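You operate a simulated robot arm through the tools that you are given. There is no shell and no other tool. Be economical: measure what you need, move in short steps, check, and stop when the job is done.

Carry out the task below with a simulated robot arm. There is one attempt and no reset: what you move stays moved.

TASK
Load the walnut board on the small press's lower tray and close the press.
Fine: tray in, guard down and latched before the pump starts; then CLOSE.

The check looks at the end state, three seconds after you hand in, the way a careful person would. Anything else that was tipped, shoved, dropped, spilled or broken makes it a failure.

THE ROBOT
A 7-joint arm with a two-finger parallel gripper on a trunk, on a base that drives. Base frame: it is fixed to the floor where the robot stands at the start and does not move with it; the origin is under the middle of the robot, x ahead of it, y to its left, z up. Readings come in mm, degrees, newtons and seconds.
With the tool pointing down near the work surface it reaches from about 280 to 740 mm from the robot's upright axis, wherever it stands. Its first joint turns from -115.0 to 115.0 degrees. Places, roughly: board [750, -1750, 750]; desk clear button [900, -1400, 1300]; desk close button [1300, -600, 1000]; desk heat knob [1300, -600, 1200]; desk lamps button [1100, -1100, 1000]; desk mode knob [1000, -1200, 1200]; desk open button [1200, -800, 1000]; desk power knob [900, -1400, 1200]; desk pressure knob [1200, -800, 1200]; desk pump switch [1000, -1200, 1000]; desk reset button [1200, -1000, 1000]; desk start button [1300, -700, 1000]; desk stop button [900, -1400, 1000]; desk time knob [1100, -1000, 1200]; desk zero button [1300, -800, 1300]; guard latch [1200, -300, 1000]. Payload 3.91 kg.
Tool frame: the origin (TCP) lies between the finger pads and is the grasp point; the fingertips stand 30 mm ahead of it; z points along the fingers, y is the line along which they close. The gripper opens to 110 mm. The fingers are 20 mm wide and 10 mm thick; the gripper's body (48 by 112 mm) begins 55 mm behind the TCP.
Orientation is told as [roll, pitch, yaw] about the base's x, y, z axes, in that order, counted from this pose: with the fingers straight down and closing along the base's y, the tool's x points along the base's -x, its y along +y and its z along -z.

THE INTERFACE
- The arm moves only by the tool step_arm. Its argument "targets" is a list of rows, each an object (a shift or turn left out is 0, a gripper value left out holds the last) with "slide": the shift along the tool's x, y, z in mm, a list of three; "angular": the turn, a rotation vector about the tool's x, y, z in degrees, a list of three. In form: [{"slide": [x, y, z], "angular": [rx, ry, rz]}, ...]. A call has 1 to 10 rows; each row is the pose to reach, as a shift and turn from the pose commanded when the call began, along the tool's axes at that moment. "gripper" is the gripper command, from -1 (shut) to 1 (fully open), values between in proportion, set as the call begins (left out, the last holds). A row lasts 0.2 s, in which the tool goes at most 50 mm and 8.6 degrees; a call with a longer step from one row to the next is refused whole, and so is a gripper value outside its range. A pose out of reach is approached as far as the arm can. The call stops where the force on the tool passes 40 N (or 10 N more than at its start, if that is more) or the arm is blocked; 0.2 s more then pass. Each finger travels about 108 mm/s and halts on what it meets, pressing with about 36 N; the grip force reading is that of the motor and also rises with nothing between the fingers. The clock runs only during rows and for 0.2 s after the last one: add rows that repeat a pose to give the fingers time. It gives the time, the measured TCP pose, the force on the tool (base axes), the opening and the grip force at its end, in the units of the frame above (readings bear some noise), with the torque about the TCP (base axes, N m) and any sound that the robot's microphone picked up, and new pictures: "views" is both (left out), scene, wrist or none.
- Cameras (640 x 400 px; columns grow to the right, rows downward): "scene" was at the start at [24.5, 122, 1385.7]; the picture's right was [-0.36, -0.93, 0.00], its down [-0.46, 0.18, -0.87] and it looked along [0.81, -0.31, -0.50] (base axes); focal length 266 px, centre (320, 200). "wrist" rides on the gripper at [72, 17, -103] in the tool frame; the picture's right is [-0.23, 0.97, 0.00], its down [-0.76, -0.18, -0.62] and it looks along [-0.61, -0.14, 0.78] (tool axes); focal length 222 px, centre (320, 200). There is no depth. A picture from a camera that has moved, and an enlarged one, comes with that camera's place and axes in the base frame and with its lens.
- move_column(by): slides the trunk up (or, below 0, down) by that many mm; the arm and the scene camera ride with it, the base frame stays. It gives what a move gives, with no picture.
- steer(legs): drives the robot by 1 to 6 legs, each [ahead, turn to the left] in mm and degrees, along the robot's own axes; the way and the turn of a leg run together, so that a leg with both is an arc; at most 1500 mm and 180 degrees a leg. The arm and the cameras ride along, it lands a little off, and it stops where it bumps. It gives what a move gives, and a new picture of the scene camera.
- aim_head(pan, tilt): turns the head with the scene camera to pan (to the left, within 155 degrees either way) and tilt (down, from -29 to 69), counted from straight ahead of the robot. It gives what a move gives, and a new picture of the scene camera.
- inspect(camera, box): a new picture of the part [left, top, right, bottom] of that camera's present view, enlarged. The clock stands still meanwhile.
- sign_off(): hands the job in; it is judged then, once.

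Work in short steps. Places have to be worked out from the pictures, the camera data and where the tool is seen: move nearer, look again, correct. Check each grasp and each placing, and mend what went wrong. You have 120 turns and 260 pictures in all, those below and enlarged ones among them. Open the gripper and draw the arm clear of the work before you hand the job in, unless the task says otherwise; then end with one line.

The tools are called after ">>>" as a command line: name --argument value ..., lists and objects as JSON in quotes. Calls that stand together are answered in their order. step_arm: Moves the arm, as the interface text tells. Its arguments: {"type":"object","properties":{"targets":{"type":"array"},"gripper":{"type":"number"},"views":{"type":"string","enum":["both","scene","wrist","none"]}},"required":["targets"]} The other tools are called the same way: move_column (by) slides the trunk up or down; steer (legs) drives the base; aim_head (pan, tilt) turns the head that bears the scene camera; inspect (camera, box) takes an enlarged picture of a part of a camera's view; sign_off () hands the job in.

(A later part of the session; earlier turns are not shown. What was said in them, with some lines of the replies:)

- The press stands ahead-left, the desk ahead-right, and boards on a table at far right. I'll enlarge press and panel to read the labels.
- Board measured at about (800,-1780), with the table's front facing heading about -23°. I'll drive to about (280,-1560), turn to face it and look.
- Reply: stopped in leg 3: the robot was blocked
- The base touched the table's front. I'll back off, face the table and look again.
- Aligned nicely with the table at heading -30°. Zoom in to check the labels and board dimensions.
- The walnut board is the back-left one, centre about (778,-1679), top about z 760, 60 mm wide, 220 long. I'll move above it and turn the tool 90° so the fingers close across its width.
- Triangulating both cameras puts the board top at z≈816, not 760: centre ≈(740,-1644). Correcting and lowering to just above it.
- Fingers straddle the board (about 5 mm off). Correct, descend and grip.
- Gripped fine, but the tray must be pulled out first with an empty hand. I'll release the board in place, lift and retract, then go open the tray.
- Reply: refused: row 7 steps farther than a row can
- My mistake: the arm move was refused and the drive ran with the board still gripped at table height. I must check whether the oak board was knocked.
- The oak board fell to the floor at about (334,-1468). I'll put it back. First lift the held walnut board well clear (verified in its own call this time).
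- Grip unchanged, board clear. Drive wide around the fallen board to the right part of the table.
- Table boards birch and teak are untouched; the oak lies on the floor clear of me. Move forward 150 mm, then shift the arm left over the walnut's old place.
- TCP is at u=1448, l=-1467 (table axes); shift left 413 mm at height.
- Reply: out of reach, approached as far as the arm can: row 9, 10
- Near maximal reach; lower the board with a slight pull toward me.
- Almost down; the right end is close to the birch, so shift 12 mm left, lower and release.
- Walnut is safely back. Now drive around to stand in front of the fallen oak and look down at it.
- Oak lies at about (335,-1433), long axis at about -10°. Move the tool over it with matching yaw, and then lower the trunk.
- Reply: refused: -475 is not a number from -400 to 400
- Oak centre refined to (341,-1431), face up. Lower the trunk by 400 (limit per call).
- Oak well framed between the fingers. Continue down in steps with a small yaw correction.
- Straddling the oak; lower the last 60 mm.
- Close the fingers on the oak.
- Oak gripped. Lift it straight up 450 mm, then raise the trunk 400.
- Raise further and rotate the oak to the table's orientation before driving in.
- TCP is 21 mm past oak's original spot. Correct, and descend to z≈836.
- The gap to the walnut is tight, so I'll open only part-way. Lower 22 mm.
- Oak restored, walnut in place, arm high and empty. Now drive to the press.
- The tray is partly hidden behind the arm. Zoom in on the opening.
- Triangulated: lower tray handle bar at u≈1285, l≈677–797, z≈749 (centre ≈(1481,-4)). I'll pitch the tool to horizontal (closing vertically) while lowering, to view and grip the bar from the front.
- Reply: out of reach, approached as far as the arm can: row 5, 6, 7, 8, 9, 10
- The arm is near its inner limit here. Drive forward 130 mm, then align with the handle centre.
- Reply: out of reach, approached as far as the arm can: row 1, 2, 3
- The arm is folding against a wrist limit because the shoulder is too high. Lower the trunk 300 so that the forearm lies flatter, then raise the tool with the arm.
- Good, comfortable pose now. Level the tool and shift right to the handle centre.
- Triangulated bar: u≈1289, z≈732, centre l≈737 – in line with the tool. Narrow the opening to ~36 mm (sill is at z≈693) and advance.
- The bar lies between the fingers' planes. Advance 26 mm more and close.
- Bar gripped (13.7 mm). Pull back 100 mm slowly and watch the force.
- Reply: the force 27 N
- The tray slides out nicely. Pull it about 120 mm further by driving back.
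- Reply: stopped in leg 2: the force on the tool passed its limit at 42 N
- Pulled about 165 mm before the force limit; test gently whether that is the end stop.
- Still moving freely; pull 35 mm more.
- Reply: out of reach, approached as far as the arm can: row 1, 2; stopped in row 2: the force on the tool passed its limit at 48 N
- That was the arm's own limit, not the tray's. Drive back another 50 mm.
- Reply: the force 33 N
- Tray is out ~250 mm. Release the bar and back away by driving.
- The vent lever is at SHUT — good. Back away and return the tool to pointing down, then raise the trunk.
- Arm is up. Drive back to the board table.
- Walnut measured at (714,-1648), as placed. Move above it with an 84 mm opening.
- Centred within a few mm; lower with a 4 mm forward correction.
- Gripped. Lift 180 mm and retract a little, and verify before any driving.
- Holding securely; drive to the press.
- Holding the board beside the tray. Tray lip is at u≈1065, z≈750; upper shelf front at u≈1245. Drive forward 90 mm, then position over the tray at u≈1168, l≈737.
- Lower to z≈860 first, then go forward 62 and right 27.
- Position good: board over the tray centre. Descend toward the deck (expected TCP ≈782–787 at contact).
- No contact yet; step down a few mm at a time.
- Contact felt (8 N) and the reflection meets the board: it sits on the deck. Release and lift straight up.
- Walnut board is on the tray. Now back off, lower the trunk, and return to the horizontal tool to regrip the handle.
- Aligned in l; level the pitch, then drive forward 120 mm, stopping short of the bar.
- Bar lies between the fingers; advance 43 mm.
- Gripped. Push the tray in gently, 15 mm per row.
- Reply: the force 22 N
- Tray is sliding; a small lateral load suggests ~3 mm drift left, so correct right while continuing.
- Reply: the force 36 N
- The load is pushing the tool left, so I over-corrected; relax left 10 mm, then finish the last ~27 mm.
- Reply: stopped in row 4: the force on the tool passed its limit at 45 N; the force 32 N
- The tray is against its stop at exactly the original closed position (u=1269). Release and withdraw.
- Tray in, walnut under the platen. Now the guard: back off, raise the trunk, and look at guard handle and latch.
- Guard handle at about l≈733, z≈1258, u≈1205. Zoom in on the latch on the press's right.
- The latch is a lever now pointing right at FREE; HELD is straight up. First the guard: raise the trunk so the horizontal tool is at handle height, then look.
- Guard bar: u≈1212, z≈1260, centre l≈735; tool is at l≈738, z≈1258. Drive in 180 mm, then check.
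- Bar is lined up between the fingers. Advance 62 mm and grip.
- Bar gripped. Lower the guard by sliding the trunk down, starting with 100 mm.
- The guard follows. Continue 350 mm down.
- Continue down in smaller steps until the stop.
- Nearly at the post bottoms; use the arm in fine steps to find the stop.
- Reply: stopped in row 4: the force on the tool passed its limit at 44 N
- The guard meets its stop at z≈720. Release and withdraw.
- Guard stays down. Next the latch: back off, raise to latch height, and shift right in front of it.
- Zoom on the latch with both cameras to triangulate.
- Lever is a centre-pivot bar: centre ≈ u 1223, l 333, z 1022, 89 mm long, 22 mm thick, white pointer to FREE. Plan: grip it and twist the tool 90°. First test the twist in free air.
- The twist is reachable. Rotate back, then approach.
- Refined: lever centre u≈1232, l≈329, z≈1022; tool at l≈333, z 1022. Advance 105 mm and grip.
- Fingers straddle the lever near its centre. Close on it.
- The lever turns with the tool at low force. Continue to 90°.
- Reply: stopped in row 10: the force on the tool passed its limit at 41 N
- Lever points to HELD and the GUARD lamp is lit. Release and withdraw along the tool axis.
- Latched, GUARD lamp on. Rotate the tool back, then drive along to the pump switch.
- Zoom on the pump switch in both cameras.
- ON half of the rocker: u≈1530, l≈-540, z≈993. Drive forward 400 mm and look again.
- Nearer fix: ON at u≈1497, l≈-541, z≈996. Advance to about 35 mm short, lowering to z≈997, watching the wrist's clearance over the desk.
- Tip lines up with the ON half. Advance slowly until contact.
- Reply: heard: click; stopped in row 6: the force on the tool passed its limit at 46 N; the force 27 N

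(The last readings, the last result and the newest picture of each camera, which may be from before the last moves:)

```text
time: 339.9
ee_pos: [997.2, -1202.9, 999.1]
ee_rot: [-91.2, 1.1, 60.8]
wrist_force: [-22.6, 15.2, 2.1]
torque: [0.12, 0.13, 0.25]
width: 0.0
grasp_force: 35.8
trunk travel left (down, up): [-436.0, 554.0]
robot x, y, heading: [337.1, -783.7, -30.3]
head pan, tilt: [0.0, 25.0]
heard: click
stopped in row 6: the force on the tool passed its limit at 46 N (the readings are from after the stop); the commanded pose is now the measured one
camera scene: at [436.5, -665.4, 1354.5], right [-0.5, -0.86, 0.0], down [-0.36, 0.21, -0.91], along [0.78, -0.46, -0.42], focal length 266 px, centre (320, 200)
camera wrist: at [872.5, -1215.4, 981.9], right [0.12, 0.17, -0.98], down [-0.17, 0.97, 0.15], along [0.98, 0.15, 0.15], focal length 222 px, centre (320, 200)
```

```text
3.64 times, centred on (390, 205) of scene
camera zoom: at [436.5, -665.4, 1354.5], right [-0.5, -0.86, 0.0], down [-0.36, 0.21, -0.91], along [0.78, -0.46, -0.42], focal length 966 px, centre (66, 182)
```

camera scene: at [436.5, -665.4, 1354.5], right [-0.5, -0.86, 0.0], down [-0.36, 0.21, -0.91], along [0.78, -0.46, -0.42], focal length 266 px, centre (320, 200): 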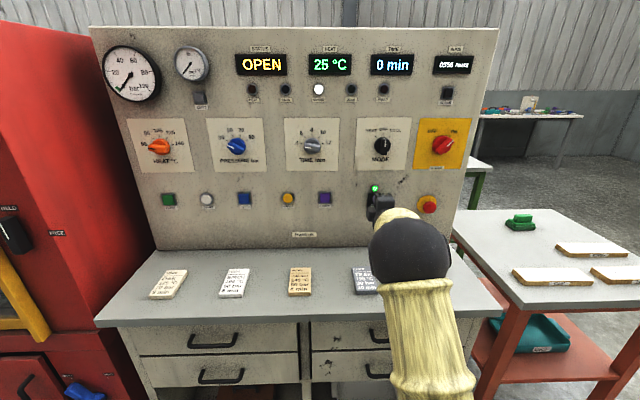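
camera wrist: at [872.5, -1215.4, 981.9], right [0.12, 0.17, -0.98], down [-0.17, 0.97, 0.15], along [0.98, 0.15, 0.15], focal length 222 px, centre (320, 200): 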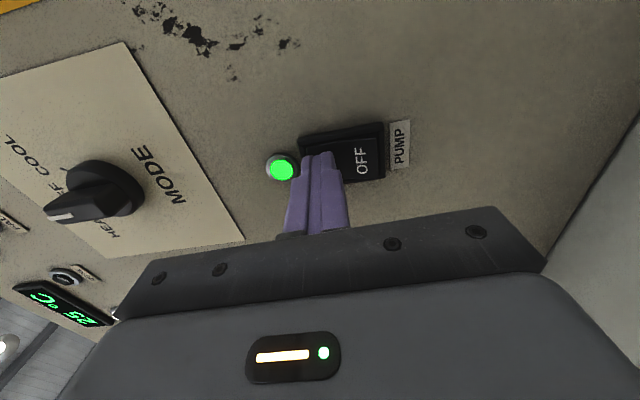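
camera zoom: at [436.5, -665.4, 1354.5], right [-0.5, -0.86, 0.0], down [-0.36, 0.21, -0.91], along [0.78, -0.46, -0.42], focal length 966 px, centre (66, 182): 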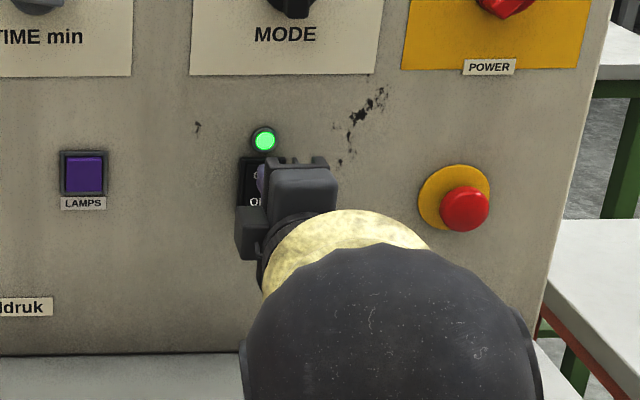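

Pump is on (click, green lamp). Withdraw, then drive over to CLOSE (estimated u≈1490, l≈113, z≈1000).

>>> step_arm --targets '[{"slide": [0, 0, -40]}, {"slide": [0, -5, -80]}, {"slide": [0, -10, -120]}, {"slide": [0, -20, -160]}, {"slide": [0, -25, -200]}]' --views "none"

>>> steer --legs '[[-300, 0], [0, 90.2], [656, 0], [0, -90], [270, 0]]'

>>> step_arm --targets '[{"slide": [0, 0, 0]}]' --views "wrist"

>>> inspect --camera "scene" --box '[280, 100, 480, 240]'

```text
time: 341.1
ee_pos: [824.7, -1108.0, 1018.7]
ee_rot: [-91.0, 1.2, 60.6]
wrist_force: [-0.4, -0.3, -0.5]
torque: [0.04, 0.0, -0.01]
width: 0.0
grasp_force: 36.1
trunk travel left (down, up): [-436.0, 554.0]
robot x, y, heading: [336.1, -786.2, -30.3]
head pan, tilt: [0.0, 25.0]
```

```text
time: 360.1
ee_pos: [1121.6, -522.1, 1017.1]
ee_rot: [-91.1, 1.3, 60.7]
wrist_force: [-0.4, 0.3, -0.7]
torque: [0.01, 0.0, -0.01]
width: 0.1
grasp_force: 35.8
trunk travel left (down, up): [-436.0, 554.0]
robot x, y, heading: [629.5, -198.4, -30.3]
head pan, tilt: [0.0, 25.0]
camera scene: at [736.7, -81.6, 1354.2], right [-0.5, -0.86, 0.0], down [-0.37, 0.21, -0.91], along [0.78, -0.46, -0.42], focal length 266 px, centre (320, 200)
```

scene: 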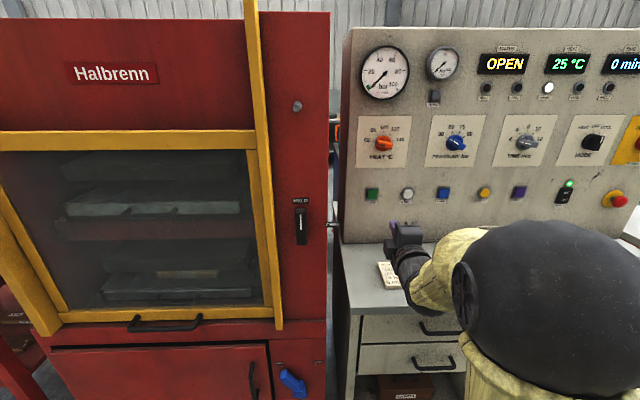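

```text
time: 360.5
ee_pos: [1121.4, -521.5, 1018.0]
ee_rot: [-91.0, 1.2, 60.6]
wrist_force: [-0.2, 0.3, 0.2]
torque: [0.02, -0.02, 0.02]
width: 0.0
grasp_force: 36.2
trunk travel left (down, up): [-436.0, 554.0]
robot x, y, heading: [630.3, -203.2, -30.1]
head pan, tilt: [0.0, 25.0]
camera wrist: at [996.4, -534.1, 1000.1], right [0.12, 0.17, -0.98], down [-0.17, 0.97, 0.15], along [0.98, 0.15, 0.14], focal length 222 px, centre (320, 200)
```

wrist: 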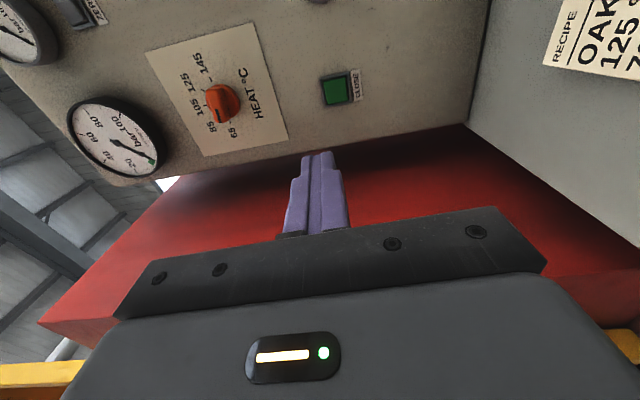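

```text
2.86 times, centred on (380, 170) of scene
camera zoom: at [736.6, -81.6, 1354.3], right [-0.5, -0.86, 0.0], down [-0.36, 0.21, -0.91], along [0.78, -0.46, -0.42], focal length 759 px, centre (149, 286)
```

zoom: 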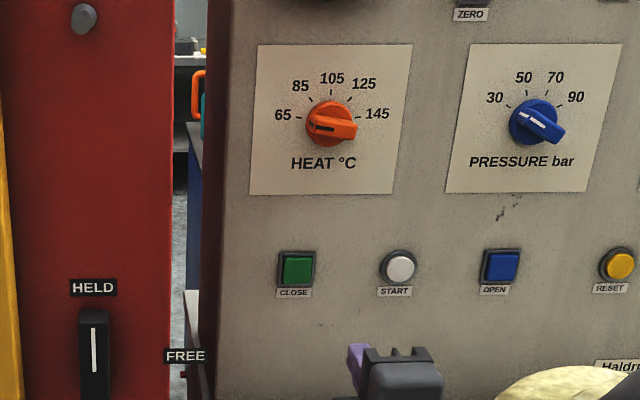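

CLOSE button: u≈1481, l≈120, z≈1000. Drive 40 mm closer, then advance to just short of it.

>>> steer --legs '[[40, 0]]'

>>> step_arm --targets '[{"slide": [-3, 7, 30]}, {"slide": [-6, 14, 60]}, {"slide": [-9, 20, 95]}, {"slide": [-9, 20, 125]}, {"slide": [-9, 20, 145]}]'

>>> inspect --camera "scene" --box '[310, 130, 470, 240]'

```text
time: 361.4
ee_pos: [1155.9, -542.6, 1017.6]
ee_rot: [-90.9, 1.3, 60.8]
wrist_force: [-0.3, -0.5, -0.1]
torque: [0.0, -0.01, 0.0]
width: 0.0
grasp_force: 36.5
trunk travel left (down, up): [-436.0, 554.0]
robot x, y, heading: [662.4, -219.0, -30.3]
head pan, tilt: [0.0, 25.0]
camera scene: at [771.7, -102.1, 1354.2], right [-0.51, -0.86, 0.0], down [-0.37, 0.21, -0.91], along [0.78, -0.46, -0.42], focal length 266 px, centre (320, 200)
```

scene: 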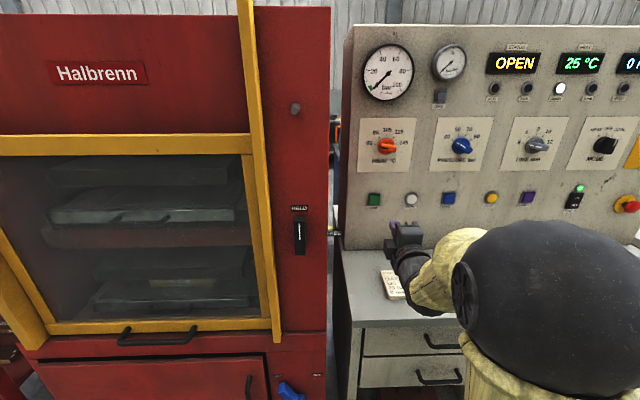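

```text
time: 362.6
ee_pos: [1287.7, -607.7, 999.1]
ee_rot: [-90.9, 1.2, 60.6]
wrist_force: [0.2, 1.0, -0.4]
torque: [-0.01, 0.01, -0.03]
width: 0.0
grasp_force: 35.8
trunk travel left (down, up): [-436.0, 554.0]
robot x, y, heading: [665.3, -218.0, -30.5]
head pan, tilt: [0.0, 25.0]
camera scene: at [771.7, -102.1, 1354.2], right [-0.51, -0.86, 0.0], down [-0.37, 0.21, -0.91], along [0.78, -0.46, -0.42], focal length 266 px, centre (320, 200)
camera wrist: at [1162.6, -619.6, 981.9], right [0.12, 0.17, -0.98], down [-0.17, 0.97, 0.15], along [0.98, 0.15, 0.14], focal length 222 px, centre (320, 200)
```

scene: 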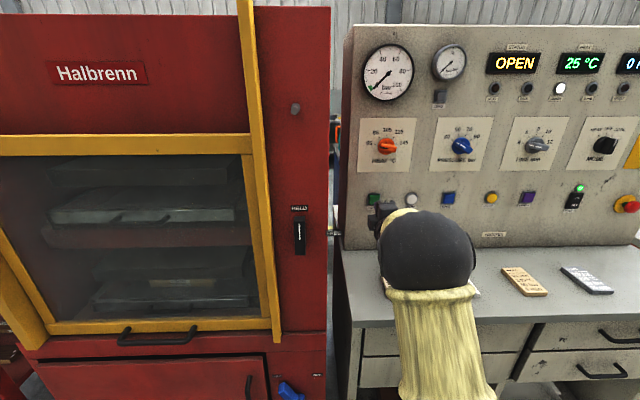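
wrist: 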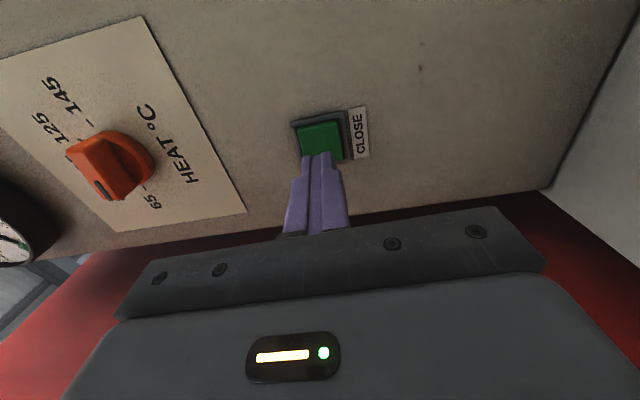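

```text
3.64 times, centred on (390, 185) of scene
camera zoom: at [771.7, -102.1, 1354.2], right [-0.51, -0.86, 0.0], down [-0.37, 0.21, -0.91], along [0.78, -0.46, -0.42], focal length 966 px, centre (66, 254)
```

zoom: 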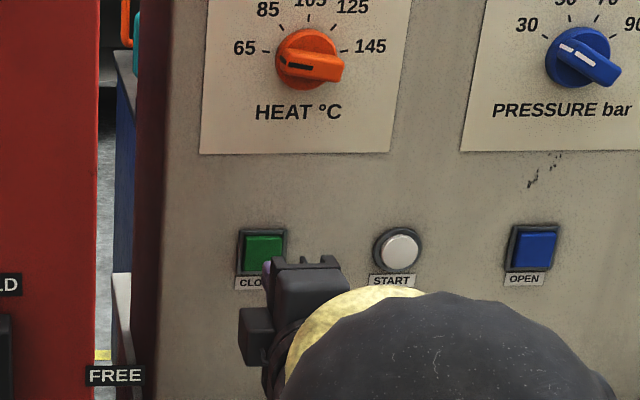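

Tip is aimed at the CLOSE button. Press slowly.

>>> step_arm --targets '[{"slide": [0, 0, 12]}, {"slide": [0, 0, 22]}, {"slide": [0, 0, 28]}, {"slide": [0, 0, 32]}, {"slide": [0, 0, 36]}, {"slide": [0, 0, 40]}, {"slide": [0, 0, 44]}]'

```text
time: 364.3
ee_pos: [1320.2, -624.2, 1000.5]
ee_rot: [-90.7, 1.3, 60.6]
wrist_force: [-25.1, 16.9, -0.3]
torque: [0.06, 0.0, 0.22]
width: 0.0
grasp_force: 36.7
trunk travel left (down, up): [-436.0, 554.0]
robot x, y, heading: [666.2, -218.5, -30.3]
head pan, tilt: [0.0, 25.0]
heard: click
stopped in row 7: the force on the tool passed its limit at 42 N (the readings are from after the stop); the commanded pose is now the measured one
camera scene: at [767.2, -99.2, 1354.5], right [-0.51, -0.86, 0.0], down [-0.36, 0.21, -0.91], along [0.78, -0.46, -0.42], focal length 266 px, centre (320, 200)
camera wrist: at [1195.8, -637.1, 983.4], right [0.11, 0.17, -0.98], down [-0.17, 0.97, 0.15], along [0.98, 0.15, 0.14], focal length 222 px, centre (320, 200)
```

scene: 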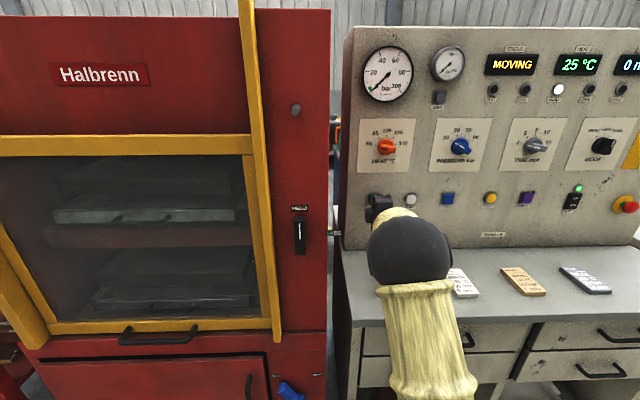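
wrist: 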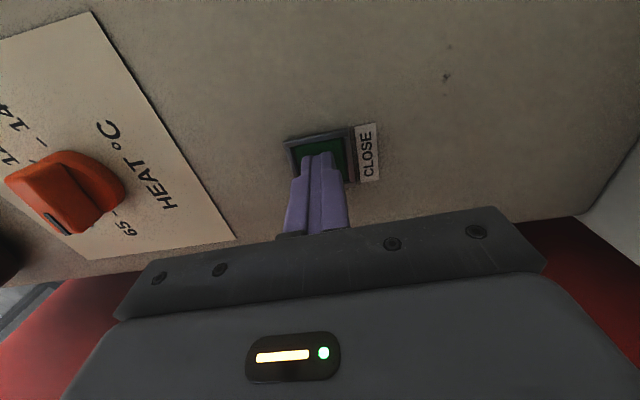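

Status shows MOVING. Hold in place while the press closes.

>>> step_arm --targets '[{"slide": [0, 0, 0]}, {"slide": [0, 0, 0]}, {"slide": [0, 0, 0]}, {"slide": [0, 0, 0]}, {"slide": [0, 0, 0]}, {"slide": [0, 0, 0]}, {"slide": [0, 0, 0]}, {"slide": [0, 0, 0]}, {"slide": [0, 0, 0]}, {"slide": [0, 0, 0]}]' --views "scene"

```text
time: 366.5
ee_pos: [1319.7, -625.8, 999.5]
ee_rot: [-90.7, 1.2, 60.7]
wrist_force: [-29.8, 17.9, -3.4]
torque: [0.07, 0.1, 0.25]
width: 0.0
grasp_force: 36.1
trunk travel left (down, up): [-436.0, 554.0]
robot x, y, heading: [668.6, -219.8, -30.3]
head pan, tilt: [0.0, 25.0]
camera scene: at [767.4, -99.4, 1354.4], right [-0.51, -0.86, 0.0], down [-0.36, 0.21, -0.91], along [0.78, -0.46, -0.42], focal length 266 px, centre (320, 200)
```

scene: 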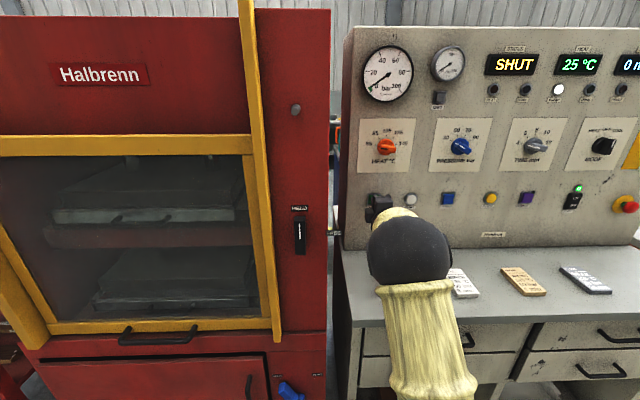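

Status is SHUT. Withdraw the arm and back off, then open the gripper and check that it stays shut.

>>> step_arm --targets '[{"slide": [0, 0, -30]}, {"slide": [0, 0, -70]}, {"slide": [0, -5, -110]}, {"slide": [0, -10, -150]}, {"slide": [0, -15, -180]}]' --views "none"

>>> steer --legs '[[-300, 0]]'

>>> step_arm --targets '[{"slide": [0, 0, 0]}, {"slide": [0, 0, 0]}, {"slide": [0, 0, 0]}, {"slide": [0, 0, 0]}]' --gripper 1 --views "none"

>>> aim_head --pan -20 --tilt 25

>>> inspect --camera "scene" --box '[60, 20, 380, 220]'

```text
time: 367.7
ee_pos: [1167.7, -537.6, 1013.9]
ee_rot: [-90.6, 1.1, 60.5]
wrist_force: [-0.7, 0.3, -0.4]
torque: [-0.01, -0.02, -0.01]
width: 0.1
grasp_force: 35.9
trunk travel left (down, up): [-436.0, 554.0]
robot x, y, heading: [669.2, -217.5, -30.3]
head pan, tilt: [0.0, 25.0]
```

```text
time: 370.0
ee_pos: [910.2, -389.2, 1012.3]
ee_rot: [-90.6, 1.2, 60.4]
wrist_force: [-0.8, -0.4, -0.5]
torque: [-0.02, 0.02, 0.01]
width: 0.3
grasp_force: 36.6
trunk travel left (down, up): [-436.0, 554.0]
robot x, y, heading: [409.3, -67.3, -30.7]
head pan, tilt: [0.0, 25.0]
camera scene: at [514.3, 48.9, 1354.3], right [-0.51, -0.86, 0.0], down [-0.36, 0.21, -0.91], along [0.78, -0.46, -0.42], focal length 266 px, centre (320, 200)
```

scene: 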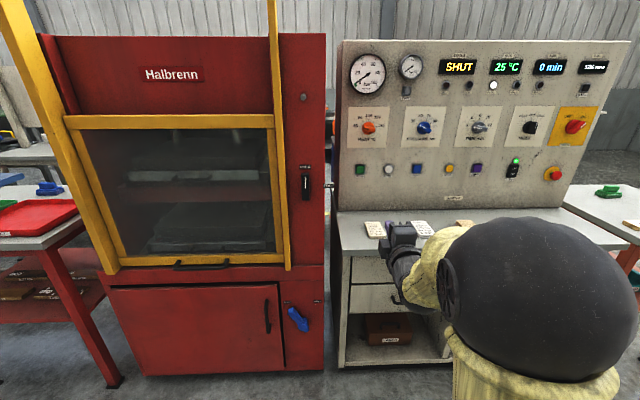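

```text
time: 371.0
ee_pos: [910.0, -390.6, 1012.3]
ee_rot: [-90.6, 1.2, 60.3]
wrist_force: [0.4, -0.1, -0.6]
torque: [0.01, 0.03, 0.0]
width: 110.0
grasp_force: 0.1
trunk travel left (down, up): [-436.0, 554.0]
robot x, y, heading: [406.5, -67.5, -30.6]
head pan, tilt: [0.0, 25.0]
```

```text
time: 371.8
ee_pos: [909.0, -390.5, 1013.5]
ee_rot: [-90.6, 1.2, 60.3]
wrist_force: [0.6, 1.1, 0.2]
torque: [0.0, 0.02, -0.04]
width: 109.9
grasp_force: 0.0
trunk travel left (down, up): [-436.0, 554.0]
robot x, y, heading: [408.5, -69.1, -30.4]
head pan, tilt: [-20.0, 25.0]
camera scene: at [493.6, 24.6, 1354.3], right [-0.77, -0.64, 0.0], down [-0.27, 0.33, -0.91], along [0.58, -0.7, -0.42], focal length 266 px, centre (320, 200)
```

scene: 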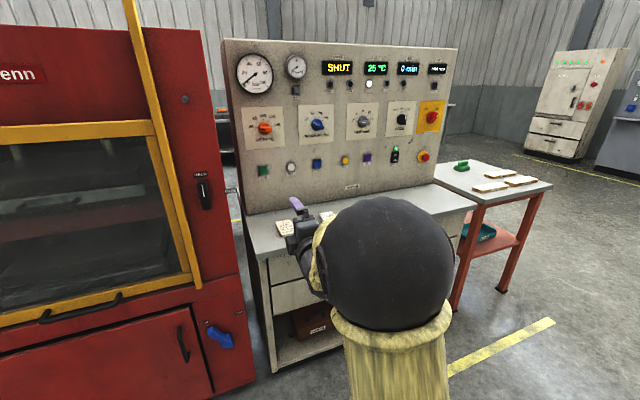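

```text
2.00 times, centred on (220, 120) of scene
camera zoom: at [493.6, 24.6, 1354.3], right [-0.77, -0.64, 0.0], down [-0.27, 0.33, -0.91], along [0.58, -0.7, -0.42], focal length 531 px, centre (520, 360)
```

zoom: 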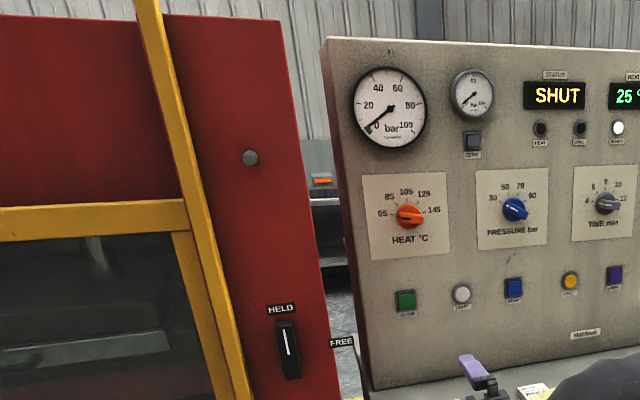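

The press reads SHUT, the guard is held, the pump is on, the arm is clear and the gripper is open. Handing in.

>>> sign_off

```text
The job is handed in.
```

The walnut board is on the lower tray, with the tray in, guard down and latched, pump on, and the press reading SHUT; but I knocked the oak board to the floor on the way and put it back in about its original place.
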